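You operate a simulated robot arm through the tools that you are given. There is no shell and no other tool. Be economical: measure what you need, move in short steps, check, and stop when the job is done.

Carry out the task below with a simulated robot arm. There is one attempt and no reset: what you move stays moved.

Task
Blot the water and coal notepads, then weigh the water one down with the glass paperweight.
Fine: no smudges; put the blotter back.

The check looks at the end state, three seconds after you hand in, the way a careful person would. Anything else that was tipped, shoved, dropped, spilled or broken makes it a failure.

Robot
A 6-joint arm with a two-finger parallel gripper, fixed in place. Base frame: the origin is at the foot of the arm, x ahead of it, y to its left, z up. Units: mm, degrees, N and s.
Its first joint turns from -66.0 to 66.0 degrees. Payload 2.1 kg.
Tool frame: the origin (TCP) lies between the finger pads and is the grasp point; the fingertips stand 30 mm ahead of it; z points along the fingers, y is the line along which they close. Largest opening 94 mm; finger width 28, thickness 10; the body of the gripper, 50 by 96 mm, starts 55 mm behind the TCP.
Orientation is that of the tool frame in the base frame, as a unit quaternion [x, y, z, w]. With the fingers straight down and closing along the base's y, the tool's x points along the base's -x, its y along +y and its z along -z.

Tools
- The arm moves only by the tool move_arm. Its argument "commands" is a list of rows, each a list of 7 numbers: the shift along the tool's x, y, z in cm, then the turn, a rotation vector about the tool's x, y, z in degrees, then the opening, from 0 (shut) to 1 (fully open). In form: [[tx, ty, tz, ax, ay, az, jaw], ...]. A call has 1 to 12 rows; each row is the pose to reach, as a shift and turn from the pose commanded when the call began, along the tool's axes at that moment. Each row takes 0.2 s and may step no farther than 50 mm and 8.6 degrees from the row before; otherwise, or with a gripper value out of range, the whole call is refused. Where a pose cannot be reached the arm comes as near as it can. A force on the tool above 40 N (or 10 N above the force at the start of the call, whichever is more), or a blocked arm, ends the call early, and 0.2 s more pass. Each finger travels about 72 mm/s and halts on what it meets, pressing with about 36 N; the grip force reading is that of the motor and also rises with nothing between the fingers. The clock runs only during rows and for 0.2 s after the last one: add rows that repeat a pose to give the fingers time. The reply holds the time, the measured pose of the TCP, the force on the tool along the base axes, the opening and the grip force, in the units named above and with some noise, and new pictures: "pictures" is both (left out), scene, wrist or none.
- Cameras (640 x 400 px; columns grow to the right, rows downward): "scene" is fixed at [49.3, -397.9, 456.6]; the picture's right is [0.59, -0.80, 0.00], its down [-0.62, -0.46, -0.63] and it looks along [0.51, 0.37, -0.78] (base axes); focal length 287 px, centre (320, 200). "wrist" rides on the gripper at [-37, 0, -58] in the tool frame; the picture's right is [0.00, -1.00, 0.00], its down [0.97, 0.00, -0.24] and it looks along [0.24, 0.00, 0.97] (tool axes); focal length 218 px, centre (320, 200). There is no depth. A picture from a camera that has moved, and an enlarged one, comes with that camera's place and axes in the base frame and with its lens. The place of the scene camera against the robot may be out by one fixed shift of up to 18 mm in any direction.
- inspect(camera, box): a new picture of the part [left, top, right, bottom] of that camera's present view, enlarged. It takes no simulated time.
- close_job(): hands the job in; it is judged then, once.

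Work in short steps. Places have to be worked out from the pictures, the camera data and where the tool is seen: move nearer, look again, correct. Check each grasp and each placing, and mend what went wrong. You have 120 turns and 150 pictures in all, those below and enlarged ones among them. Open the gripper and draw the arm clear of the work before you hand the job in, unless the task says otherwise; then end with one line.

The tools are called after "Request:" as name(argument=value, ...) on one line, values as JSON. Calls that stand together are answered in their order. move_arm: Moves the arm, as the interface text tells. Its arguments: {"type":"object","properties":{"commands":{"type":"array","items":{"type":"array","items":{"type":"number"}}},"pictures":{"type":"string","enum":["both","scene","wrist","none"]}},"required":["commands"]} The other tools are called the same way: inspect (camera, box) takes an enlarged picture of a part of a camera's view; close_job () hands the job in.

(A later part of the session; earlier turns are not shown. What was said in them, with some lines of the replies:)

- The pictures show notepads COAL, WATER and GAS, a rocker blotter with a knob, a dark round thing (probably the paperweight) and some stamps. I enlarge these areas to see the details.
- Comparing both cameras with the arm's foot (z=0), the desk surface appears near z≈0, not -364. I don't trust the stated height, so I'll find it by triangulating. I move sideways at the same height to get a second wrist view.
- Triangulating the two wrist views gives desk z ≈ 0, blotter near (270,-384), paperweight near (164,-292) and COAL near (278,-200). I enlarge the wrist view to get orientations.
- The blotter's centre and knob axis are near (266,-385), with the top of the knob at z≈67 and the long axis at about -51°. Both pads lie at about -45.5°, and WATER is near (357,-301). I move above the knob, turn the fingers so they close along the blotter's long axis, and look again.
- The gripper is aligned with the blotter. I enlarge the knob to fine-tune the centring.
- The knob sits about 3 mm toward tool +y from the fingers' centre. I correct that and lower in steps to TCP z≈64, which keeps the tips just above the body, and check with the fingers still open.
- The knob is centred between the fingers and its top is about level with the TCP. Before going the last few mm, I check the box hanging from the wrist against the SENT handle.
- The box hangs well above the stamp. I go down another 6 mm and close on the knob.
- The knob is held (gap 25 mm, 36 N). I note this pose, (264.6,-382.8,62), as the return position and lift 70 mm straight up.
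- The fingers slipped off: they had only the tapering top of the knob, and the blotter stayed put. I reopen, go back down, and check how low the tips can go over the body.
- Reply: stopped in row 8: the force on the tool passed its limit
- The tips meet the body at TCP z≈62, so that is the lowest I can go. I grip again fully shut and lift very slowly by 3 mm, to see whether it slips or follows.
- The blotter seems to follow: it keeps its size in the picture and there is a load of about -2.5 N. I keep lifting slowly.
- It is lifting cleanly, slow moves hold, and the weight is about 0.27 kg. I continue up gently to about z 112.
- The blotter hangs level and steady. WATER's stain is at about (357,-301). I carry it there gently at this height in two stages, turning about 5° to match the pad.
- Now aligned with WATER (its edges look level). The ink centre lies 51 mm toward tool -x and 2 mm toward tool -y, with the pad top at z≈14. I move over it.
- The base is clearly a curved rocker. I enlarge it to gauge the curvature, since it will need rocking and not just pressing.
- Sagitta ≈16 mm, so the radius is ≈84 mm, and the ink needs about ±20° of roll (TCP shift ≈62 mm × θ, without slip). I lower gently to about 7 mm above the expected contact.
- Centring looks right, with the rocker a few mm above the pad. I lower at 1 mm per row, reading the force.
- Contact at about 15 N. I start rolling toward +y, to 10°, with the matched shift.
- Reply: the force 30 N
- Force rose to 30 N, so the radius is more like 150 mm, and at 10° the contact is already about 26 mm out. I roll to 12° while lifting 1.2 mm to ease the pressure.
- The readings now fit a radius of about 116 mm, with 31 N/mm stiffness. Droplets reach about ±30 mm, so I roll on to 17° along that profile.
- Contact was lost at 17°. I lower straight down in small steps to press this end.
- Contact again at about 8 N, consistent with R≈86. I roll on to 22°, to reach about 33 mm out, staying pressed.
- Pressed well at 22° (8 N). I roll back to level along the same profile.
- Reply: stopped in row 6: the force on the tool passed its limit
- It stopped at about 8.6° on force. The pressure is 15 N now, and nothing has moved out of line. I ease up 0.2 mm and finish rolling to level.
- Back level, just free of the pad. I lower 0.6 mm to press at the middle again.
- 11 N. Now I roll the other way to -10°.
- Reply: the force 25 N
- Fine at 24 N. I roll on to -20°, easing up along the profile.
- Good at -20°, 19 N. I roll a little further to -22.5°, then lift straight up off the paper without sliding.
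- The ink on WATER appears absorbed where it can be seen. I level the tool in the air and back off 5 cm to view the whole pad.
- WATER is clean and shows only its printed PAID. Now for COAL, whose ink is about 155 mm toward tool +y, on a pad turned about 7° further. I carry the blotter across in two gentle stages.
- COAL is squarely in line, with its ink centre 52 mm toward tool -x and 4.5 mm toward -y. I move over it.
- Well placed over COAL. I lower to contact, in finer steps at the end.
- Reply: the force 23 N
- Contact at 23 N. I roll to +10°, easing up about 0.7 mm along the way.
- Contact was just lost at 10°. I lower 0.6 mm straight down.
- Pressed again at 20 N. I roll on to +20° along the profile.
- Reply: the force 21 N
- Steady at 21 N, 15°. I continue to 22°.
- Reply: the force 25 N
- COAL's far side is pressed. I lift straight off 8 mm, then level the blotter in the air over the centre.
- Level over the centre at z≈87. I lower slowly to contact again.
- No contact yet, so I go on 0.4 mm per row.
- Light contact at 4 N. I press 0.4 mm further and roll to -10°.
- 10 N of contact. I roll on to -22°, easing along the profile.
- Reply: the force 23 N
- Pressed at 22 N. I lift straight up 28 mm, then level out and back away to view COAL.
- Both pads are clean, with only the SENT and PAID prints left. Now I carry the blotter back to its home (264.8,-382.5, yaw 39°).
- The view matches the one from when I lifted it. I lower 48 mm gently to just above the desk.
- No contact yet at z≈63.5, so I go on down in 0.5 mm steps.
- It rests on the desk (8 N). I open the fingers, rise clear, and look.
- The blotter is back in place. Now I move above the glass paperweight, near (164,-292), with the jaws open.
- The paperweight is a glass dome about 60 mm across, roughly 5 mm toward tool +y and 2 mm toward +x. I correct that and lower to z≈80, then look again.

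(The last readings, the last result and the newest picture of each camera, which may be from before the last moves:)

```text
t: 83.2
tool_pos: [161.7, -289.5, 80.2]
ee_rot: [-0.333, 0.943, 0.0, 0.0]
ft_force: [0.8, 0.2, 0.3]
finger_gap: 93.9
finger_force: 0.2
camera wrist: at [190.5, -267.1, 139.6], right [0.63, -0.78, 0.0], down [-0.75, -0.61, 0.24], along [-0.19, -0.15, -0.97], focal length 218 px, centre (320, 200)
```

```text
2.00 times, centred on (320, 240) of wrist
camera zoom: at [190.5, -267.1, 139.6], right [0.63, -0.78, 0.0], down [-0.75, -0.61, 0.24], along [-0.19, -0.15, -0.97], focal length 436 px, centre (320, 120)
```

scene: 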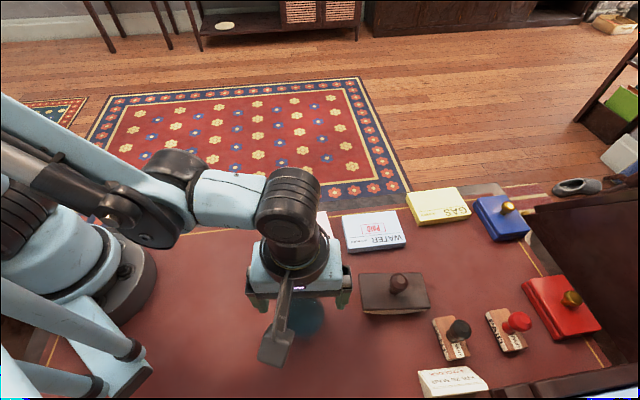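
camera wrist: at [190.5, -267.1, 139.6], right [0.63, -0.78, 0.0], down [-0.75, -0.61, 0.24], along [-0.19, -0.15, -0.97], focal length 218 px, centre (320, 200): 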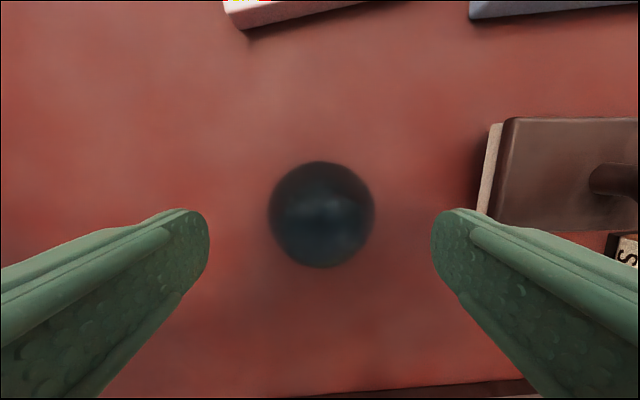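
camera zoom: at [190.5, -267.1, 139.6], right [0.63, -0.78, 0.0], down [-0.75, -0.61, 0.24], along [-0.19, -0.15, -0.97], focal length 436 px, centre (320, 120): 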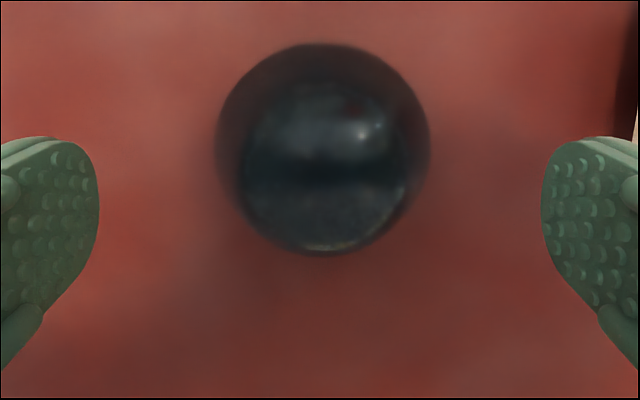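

Centred within 1 mm, with the equator at z≈20. I lower to TCP z≈35, so the tips are about 5 mm above the desk.

Request:
move_arm(commands=[[0.1, -0.09, 1.5, 0, 0, 0, 1], [0.1, -0.09, 3, 0, 0, 0, 1], [0.1, -0.09, 4, 0, 0, 0, 1], [0.1, -0.09, 4.3, 0, 0, 0, 1], [0.1, -0.09, 4.5, 0, 0, 0, 1]])

Request:
inspect(camera="scene", box=[240, 250, 380, 370])

```text
t: 84.4
tool_pos: [159.5, -291.5, 36.3]
ee_rot: [-0.333, 0.943, 0.001, -0.001]
ft_force: [0.6, -0.1, 0.3]
finger_gap: 94.2
finger_force: 0.0
camera wrist: at [188.7, -268.8, 95.5], right [0.63, -0.78, 0.0], down [-0.76, -0.61, 0.24], along [-0.19, -0.15, -0.97], focal length 218 px, centre (320, 200)
```

scene: 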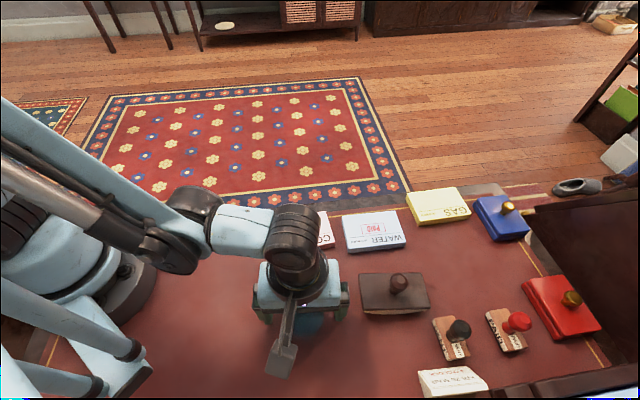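
wrist: 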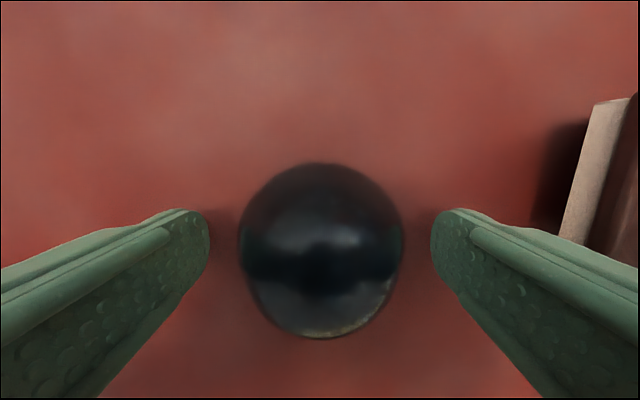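

```text
3.33 times, centred on (310, 310) of scene
camera zoom: at [49.3, -397.9, 456.6], right [0.59, -0.8, 0.0], down [-0.62, -0.46, -0.63], along [0.51, 0.37, -0.78], focal length 956 px, centre (353, -167)
```

zoom: 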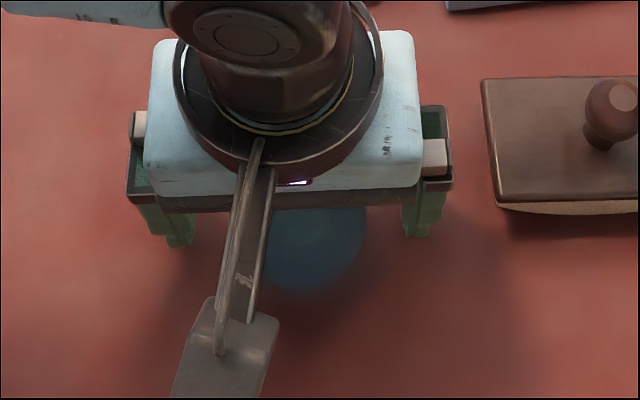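

The dome is centred between the fingers. I close on it.

Request:
move_arm(commands=[[0, 0, 0, 0, 0, 0, 0.8], [0, 0, 0, 0, 0, 0, 0.6], [0, 0, 0, 0, 0, 0, 0.3], [0, 0, 0, 0, 0, 0, 0.3], [0, 0, 0, 0, 0, 0, 0.3]], pictures="wrist")

```text
t: 85.6
tool_pos: [160.2, -291.2, 37.4]
ee_rot: [-0.333, 0.943, 0.001, 0.0]
ft_force: [-0.5, 0.1, 0.3]
finger_gap: 60.8
finger_force: 36.1
camera wrist: at [188.8, -268.8, 95.6], right [0.63, -0.78, 0.0], down [-0.75, -0.61, 0.24], along [-0.19, -0.15, -0.97], focal length 218 px, centre (320, 200)
```

wrist: 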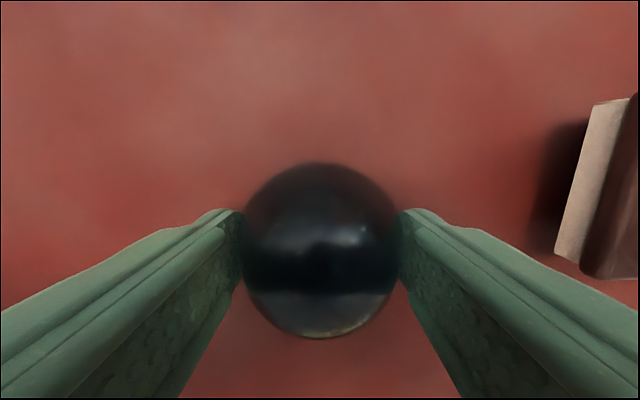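

Held at 60.8 mm with 36 N. I lift very slowly and check the load.

Request:
move_arm(commands=[[0, 0, -0.05, 0, 0, 0, 0.3], [0, 0, -0.12, 0, 0, 0, 0.3], [0, 0, -0.2, 0, 0, 0, 0.3], [0, 0, -0.3, 0, 0, 0, 0.3], [0, 0, -0.4, 0, 0, 0, 0.3], [0, 0, -0.5, 0, 0, 0, 0.3], [0, 0, -0.6, 0, 0, 0, 0.3], [0, 0, -0.7, 0, 0, 0, 0.3], [0, 0, -0.8, 0, 0, 0, 0.3], [0, 0, -0.9, 0, 0, 0, 0.3], [0, 0, -0.95, 0, 0, 0, 0.3]], pictures="wrist")

```text
t: 88.0
tool_pos: [161.1, -291.1, 46.3]
ee_rot: [-0.332, 0.943, 0.001, -0.001]
ft_force: [0.8, 0.9, -2.4]
finger_gap: 60.8
finger_force: 36.0
camera wrist: at [190.2, -268.4, 104.8], right [0.63, -0.78, 0.0], down [-0.75, -0.61, 0.24], along [-0.19, -0.15, -0.97], focal length 218 px, centre (320, 200)
```

wrist: 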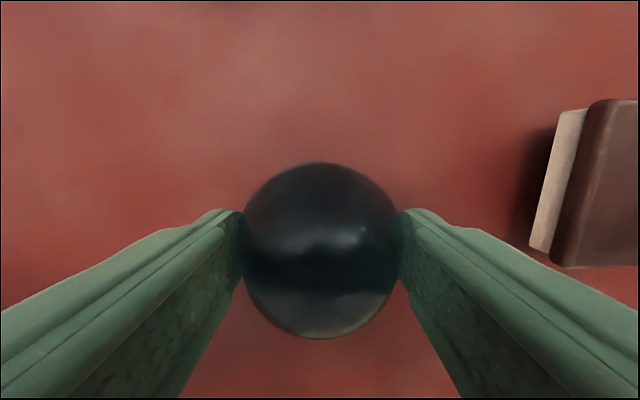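

The weight follows (load ≈2.5 N). I lift on to z≈111.

Request:
move_arm(commands=[[0, 0, -0.15, 0, 0, 0, 0.3], [0, 0, -0.5, 0, 0, 0, 0.3], [0, 0, -1.0, 0, 0, 0, 0.3], [0, 0, -1.6, 0, 0, 0, 0.3], [0, 0, -2.3, 0, 0, 0, 0.3], [0, 0, -3.0, 0, 0, 0, 0.3], [0, 0, -3.8, 0, 0, 0, 0.3], [0, 0, -4.6, 0, 0, 0, 0.3], [0, 0, -5.3, 0, 0, 0, 0.3], [0, 0, -5.9, 0, 0, 0, 0.3], [0, 0, -6.3, 0, 0, 0, 0.3], [0, 0, -6.5, 0, 0, 0, 0.3]], pictures="scene")

```text
t: 90.6
tool_pos: [161.7, -290.7, 111.1]
ee_rot: [-0.333, 0.943, 0.0, 0.0]
ft_force: [-0.6, 0.0, -3.1]
finger_gap: 61.0
finger_force: 36.2
```

scene: 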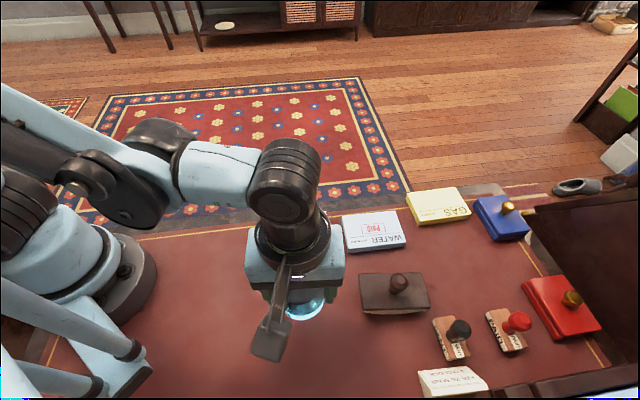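

It is held firmly. WATER's centre is near (356,-300), so I carry the weight toward it in three gentle stages.

Request:
move_arm(commands=[[-0.1, -0.09, 0, 0, 0, 0, 0.3], [-0.35, -0.32, 0, 0, 0, 0, 0.3], [-0.75, -0.68, 0, 0, 0, 0, 0.3], [-1.25, -1.13, 0, 0, 0, 0, 0.3], [-1.8, -1.63, 0, 0, 0, 0, 0.3], [-2.4, -2.17, 0, 0, 0, 0, 0.3], [-3.0, -2.72, 0, 0, 0, 0, 0.3], [-3.55, -3.22, 0, 0, 0, 0, 0.3], [-4.05, -3.65, 0, 0, 0, 0, 0.3], [-4.45, -4.0, 0, 0, 0, 0, 0.3], [-4.74, -4.26, 0, 0, 0, 0, 0.3], [-4.84, -4.35, 0, 0, 0, 0, 0.3]], pictures="none")

Request:
move_arm(commands=[[-0.1, -0.09, 0, 0, 0, 0, 0.3], [-0.35, -0.32, 0, 0, 0, 0, 0.3], [-0.75, -0.68, 0, 0, 0, 0, 0.3], [-1.25, -1.13, 0, 0, 0, 0, 0.3], [-1.8, -1.63, 0, 0, 0, 0, 0.3], [-2.4, -2.17, 0, 0, 0, 0, 0.3], [-3.0, -2.72, 0, 0, 0, 0, 0.3], [-3.55, -3.22, 0, 0, 0, 0, 0.3], [-4.05, -3.65, 0, 0, 0, 0, 0.3], [-4.45, -4.0, 0, 0, 0, 0, 0.3], [-4.74, -4.26, 0, 0, 0, 0, 0.3], [-4.84, -4.35, 0, 0, 0, 0, 0.3]])

```text
t: 93.2
tool_pos: [225.6, -294.8, 112.1]
ee_rot: [-0.333, 0.943, 0.001, 0.0]
ft_force: [0.3, -0.1, -3.4]
finger_gap: 61.0
finger_force: 36.1
```

```text
t: 95.8
tool_pos: [289.5, -297.8, 112.0]
ee_rot: [-0.333, 0.943, 0.001, -0.001]
ft_force: [-0.3, 0.4, -2.3]
finger_gap: 61.0
finger_force: 36.2
camera wrist: at [319.7, -275.7, 169.8], right [0.63, -0.78, 0.0], down [-0.75, -0.61, 0.24], along [-0.19, -0.15, -0.97], focal length 218 px, centre (320, 200)
```

scene: 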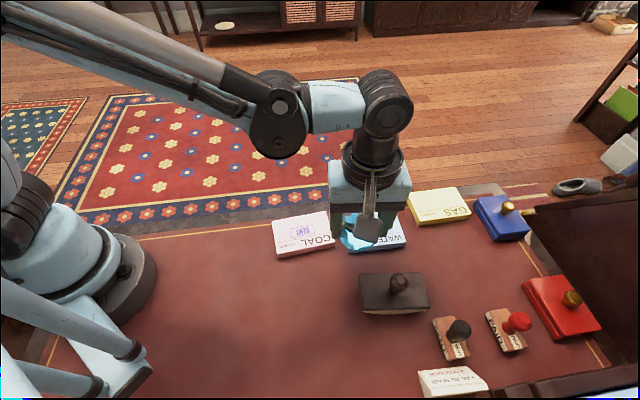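
wrist: 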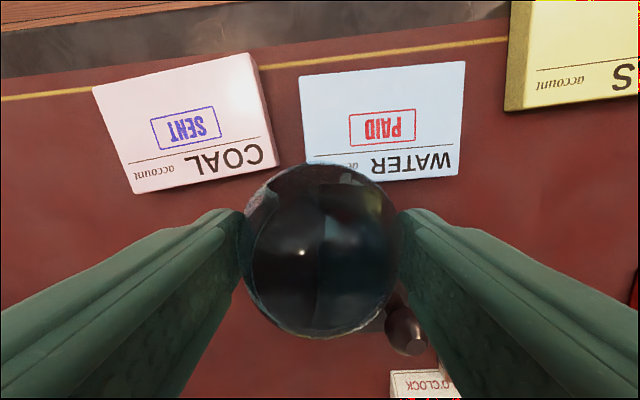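

The picture puts WATER's centre 50 mm toward tool -x and 42 mm toward -y, in line with the plan. I finish the transfer.

Request:
move_arm(commands=[[-0.1, -0.09, 0, 0, 0, 0, 0.3], [-0.35, -0.32, 0, 0, 0, 0, 0.3], [-0.75, -0.66, 0, 0, 0, 0, 0.3], [-1.25, -1.1, 0, 0, 0, 0, 0.3], [-1.8, -1.58, 0, 0, 0, 0, 0.3], [-2.4, -2.1, 0, 0, 0, 0, 0.3], [-3.0, -2.63, 0, 0, 0, 0, 0.3], [-3.6, -3.15, 0, 0, 0, 0, 0.3], [-4.1, -3.6, 0, 0, 0, 0, 0.3], [-4.55, -3.95, 0, 0, 0, 0, 0.3], [-4.85, -4.2, 0, 0, 0, 0, 0.3], [-4.95, -4.3, 0, 0, 0, 0, 0.3]])

Request:
inspect(camera="scene", box=[310, 170, 440, 270])

```text
t: 98.4
tool_pos: [354.9, -301.3, 111.3]
ee_rot: [-0.333, 0.943, 0.002, 0.0]
ft_force: [0.0, -0.7, -2.3]
finger_gap: 60.6
finger_force: 36.2
camera wrist: at [385.1, -277.8, 170.1], right [0.63, -0.78, 0.0], down [-0.76, -0.61, 0.24], along [-0.19, -0.15, -0.97], focal length 218 px, centre (320, 200)
```

scene: 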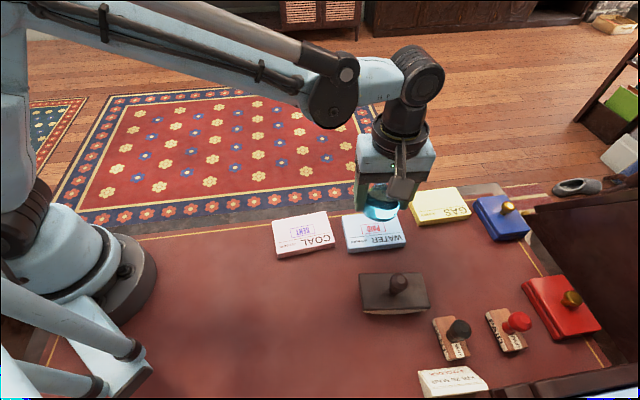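
wrist: 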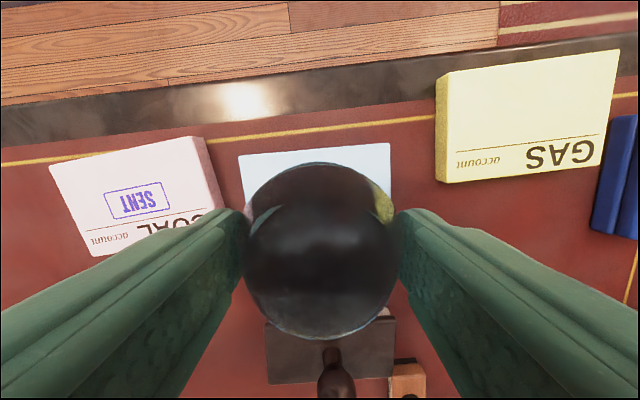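

```text
4.00 times, centred on (375, 220) of scene
camera zoom: at [49.4, -397.9, 456.6], right [0.59, -0.8, 0.0], down [-0.62, -0.46, -0.63], along [0.51, 0.37, -0.78], focal length 1147 px, centre (100, 120)
```

zoom: 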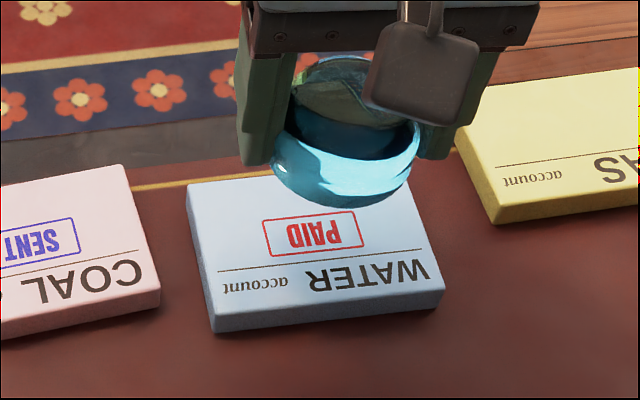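

The dome has a flat base and is over the pad. I lower it gently to about 4 mm above the expected contact.

Request:
move_arm(commands=[[0, 0, 0.15, 0, 0, 0, 0.3], [0, 0, 0.5, 0, 0, 0, 0.3], [0, 0, 1.0, 0, 0, 0, 0.3], [0, 0, 1.6, 0, 0, 0, 0.3], [0, 0, 2.2, 0, 0, 0, 0.3], [0, 0, 2.8, 0, 0, 0, 0.3], [0, 0, 3.4, 0, 0, 0, 0.3], [0, 0, 4.0, 0, 0, 0, 0.3], [0, 0, 4.5, 0, 0, 0, 0.3], [0, 0, 4.9, 0, 0, 0, 0.3], [0, 0, 5.2, 0, 0, 0, 0.3], [0, 0, 5.3, 0, 0, 0, 0.3]], pictures="none")

Request:
move_arm(commands=[[0, 0, 0.06, 0, 0, 0, 0.3], [0, 0, 0.12, 0, 0, 0, 0.3], [0, 0, 0.18, 0, 0, 0, 0.3], [0, 0, 0.24, 0, 0, 0, 0.3]], pictures="none")

Request:
inspect(camera="scene", box=[310, 170, 440, 270])

```text
t: 101.0
tool_pos: [356.1, -301.4, 59.0]
ee_rot: [-0.332, 0.943, 0.0, 0.0]
ft_force: [-0.3, 0.7, -3.1]
finger_gap: 60.8
finger_force: 35.7
```

```text
t: 102.0
tool_pos: [354.5, -300.1, 56.5]
ee_rot: [-0.333, 0.943, 0.0, 0.0]
ft_force: [-0.7, 0.0, -2.8]
finger_gap: 60.9
finger_force: 35.8
```

```text
4.00 times, centred on (375, 220) of scene
camera zoom: at [49.4, -397.9, 456.6], right [0.59, -0.8, 0.0], down [-0.62, -0.46, -0.63], along [0.51, 0.37, -0.78], focal length 1147 px, centre (100, 120)
```

zoom: 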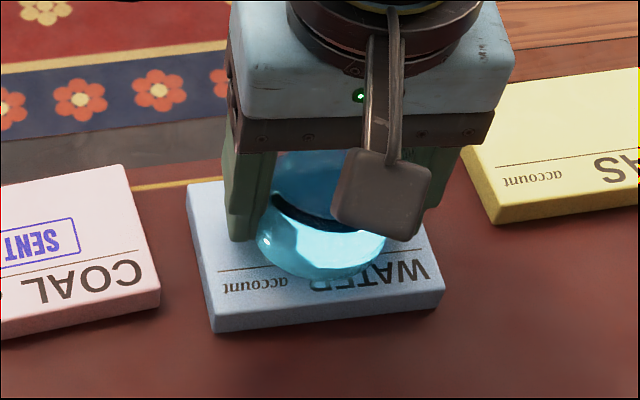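

Not yet touching at z≈56.5. I continue in 0.5 mm steps.

Request:
move_arm(commands=[[0, 0, 0.05, 0, 0, 0, 0.3], [0, 0, 0.1, 0, 0, 0, 0.3], [0, 0, 0.15, 0, 0, 0, 0.3], [0, 0, 0.2, 0, 0, 0, 0.3]], pictures="none")

```text
t: 103.0
tool_pos: [354.6, -300.4, 53.8]
ee_rot: [-0.333, 0.943, 0.001, 0.0]
ft_force: [-1.4, -2.4, 25.1]
finger_gap: 61.0
finger_force: 36.5
```

The paperweight rests on the pad. I ease the pressure, open the fingers, and rise straight up.

Request:
move_arm(commands=[[0, 0, -0.06, 0, 0, 0, 0.3], [0, 0, -0.07, 0, 0, 0, 0.7], [0, 0, -0.07, 0, 0, 0, 0.85], [0, 0, -0.07, 0, 0, 0, 0.9], [0, 0, -0.07, 0, 0, 0, 0.9], [0, 0, -1, 0, 0, 0, 0.9], [0, 0, -3, 0, 0, 0, 0.9], [0, 0, -6, 0, 0, 0, 0.9], [0, 0, -10, 0, 0, 0, 0.9], [0, 0, -14, 0, 0, 0, 0.9], [0, 0, -16, 0, 0, 0, 0.9]])

```text
t: 105.4
tool_pos: [355.4, -302.2, 215.6]
ee_rot: [-0.333, 0.943, 0.002, -0.001]
ft_force: [0.5, 0.2, 0.2]
finger_gap: 84.7
finger_force: 0.1
camera wrist: at [384.1, -279.8, 274.2], right [0.63, -0.78, 0.0], down [-0.75, -0.61, 0.24], along [-0.19, -0.15, -0.97], focal length 218 px, centre (320, 200)
```

scene: 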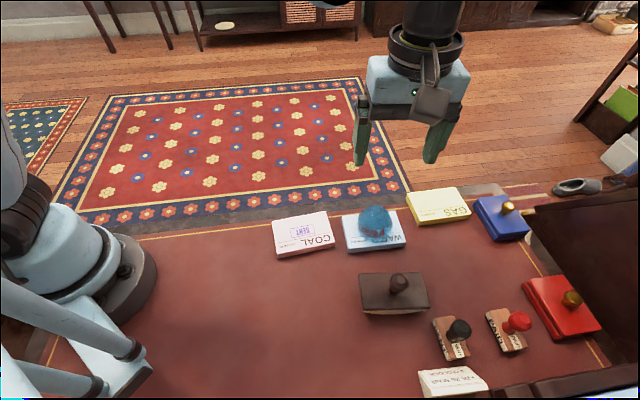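
wrist: 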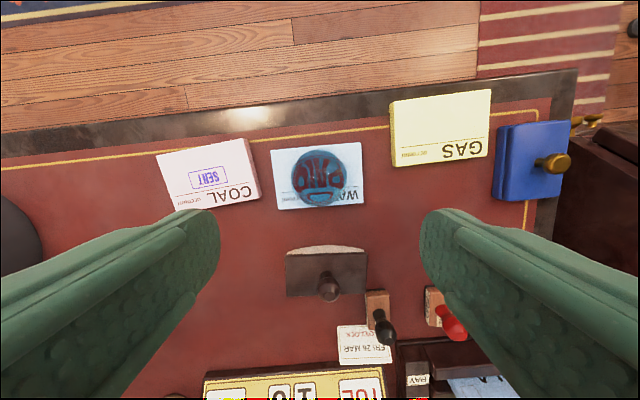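

The paperweight sits on WATER and everything else is in place. I draw the arm back and inspect the result.

Request:
move_arm(commands=[[1.3, 3.1, -2, 0, 0, 0, 0.9], [2.6, 6.2, -4, 0, 0, 0, 0.9], [3.9, 9.3, -4.5, 0, 0, 0, 0.9], [5.3, 12.4, -4.5, 0, 0, 0, 0.9], [6.6, 15.6, -4.5, 0, 0, 0, 0.9], [6.6, 15.6, -4.5, 0, 0, 0, 0.9]], pictures="none")

Request:
inspect(camera="scene", box=[250, 180, 450, 330])

Request:
inspect(camera="wrist", box=[200, 0, 640, 275])

```text
t: 106.8
tool_pos: [206.3, -220.9, 259.7]
ee_rot: [-0.333, 0.943, 0.001, -0.001]
ft_force: [0.6, 0.4, -0.1]
finger_gap: 84.5
finger_force: 0.0
```

```text
2.67 times, centred on (350, 255) of scene
camera zoom: at [49.3, -397.9, 456.6], right [0.59, -0.8, 0.0], down [-0.62, -0.46, -0.63], along [0.51, 0.37, -0.78], focal length 765 px, centre (240, 53)
```

zoom: 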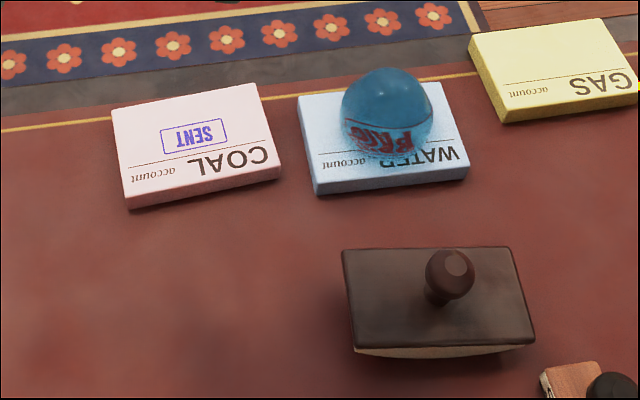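

```text
1.45 times, centred on (420, 138) of wrist
camera zoom: at [235.4, -198.3, 317.6], right [0.63, -0.78, 0.0], down [-0.76, -0.61, 0.24], along [-0.19, -0.15, -0.97], focal length 318 px, centre (174, 291)
```

zoom: 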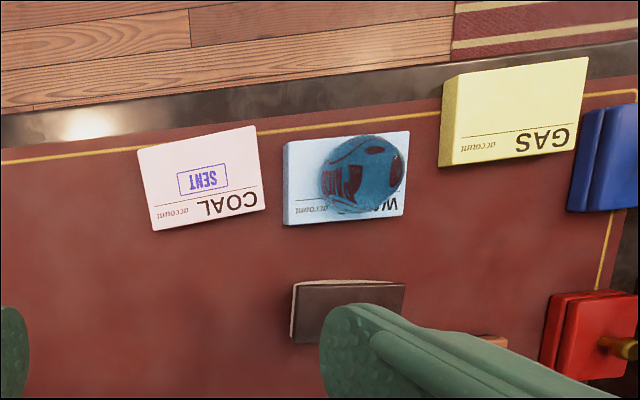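

The pads are clean, the blotter is back in its place, the paperweight rests on WATER, and the arm is clear. I hand the job in.

Request:
close_job()

```text
The job is handed in.
```

I blotted the WATER and COAL pads clean with no visible smudges, put the blotter back in its place, and set the glass paperweight on WATER.
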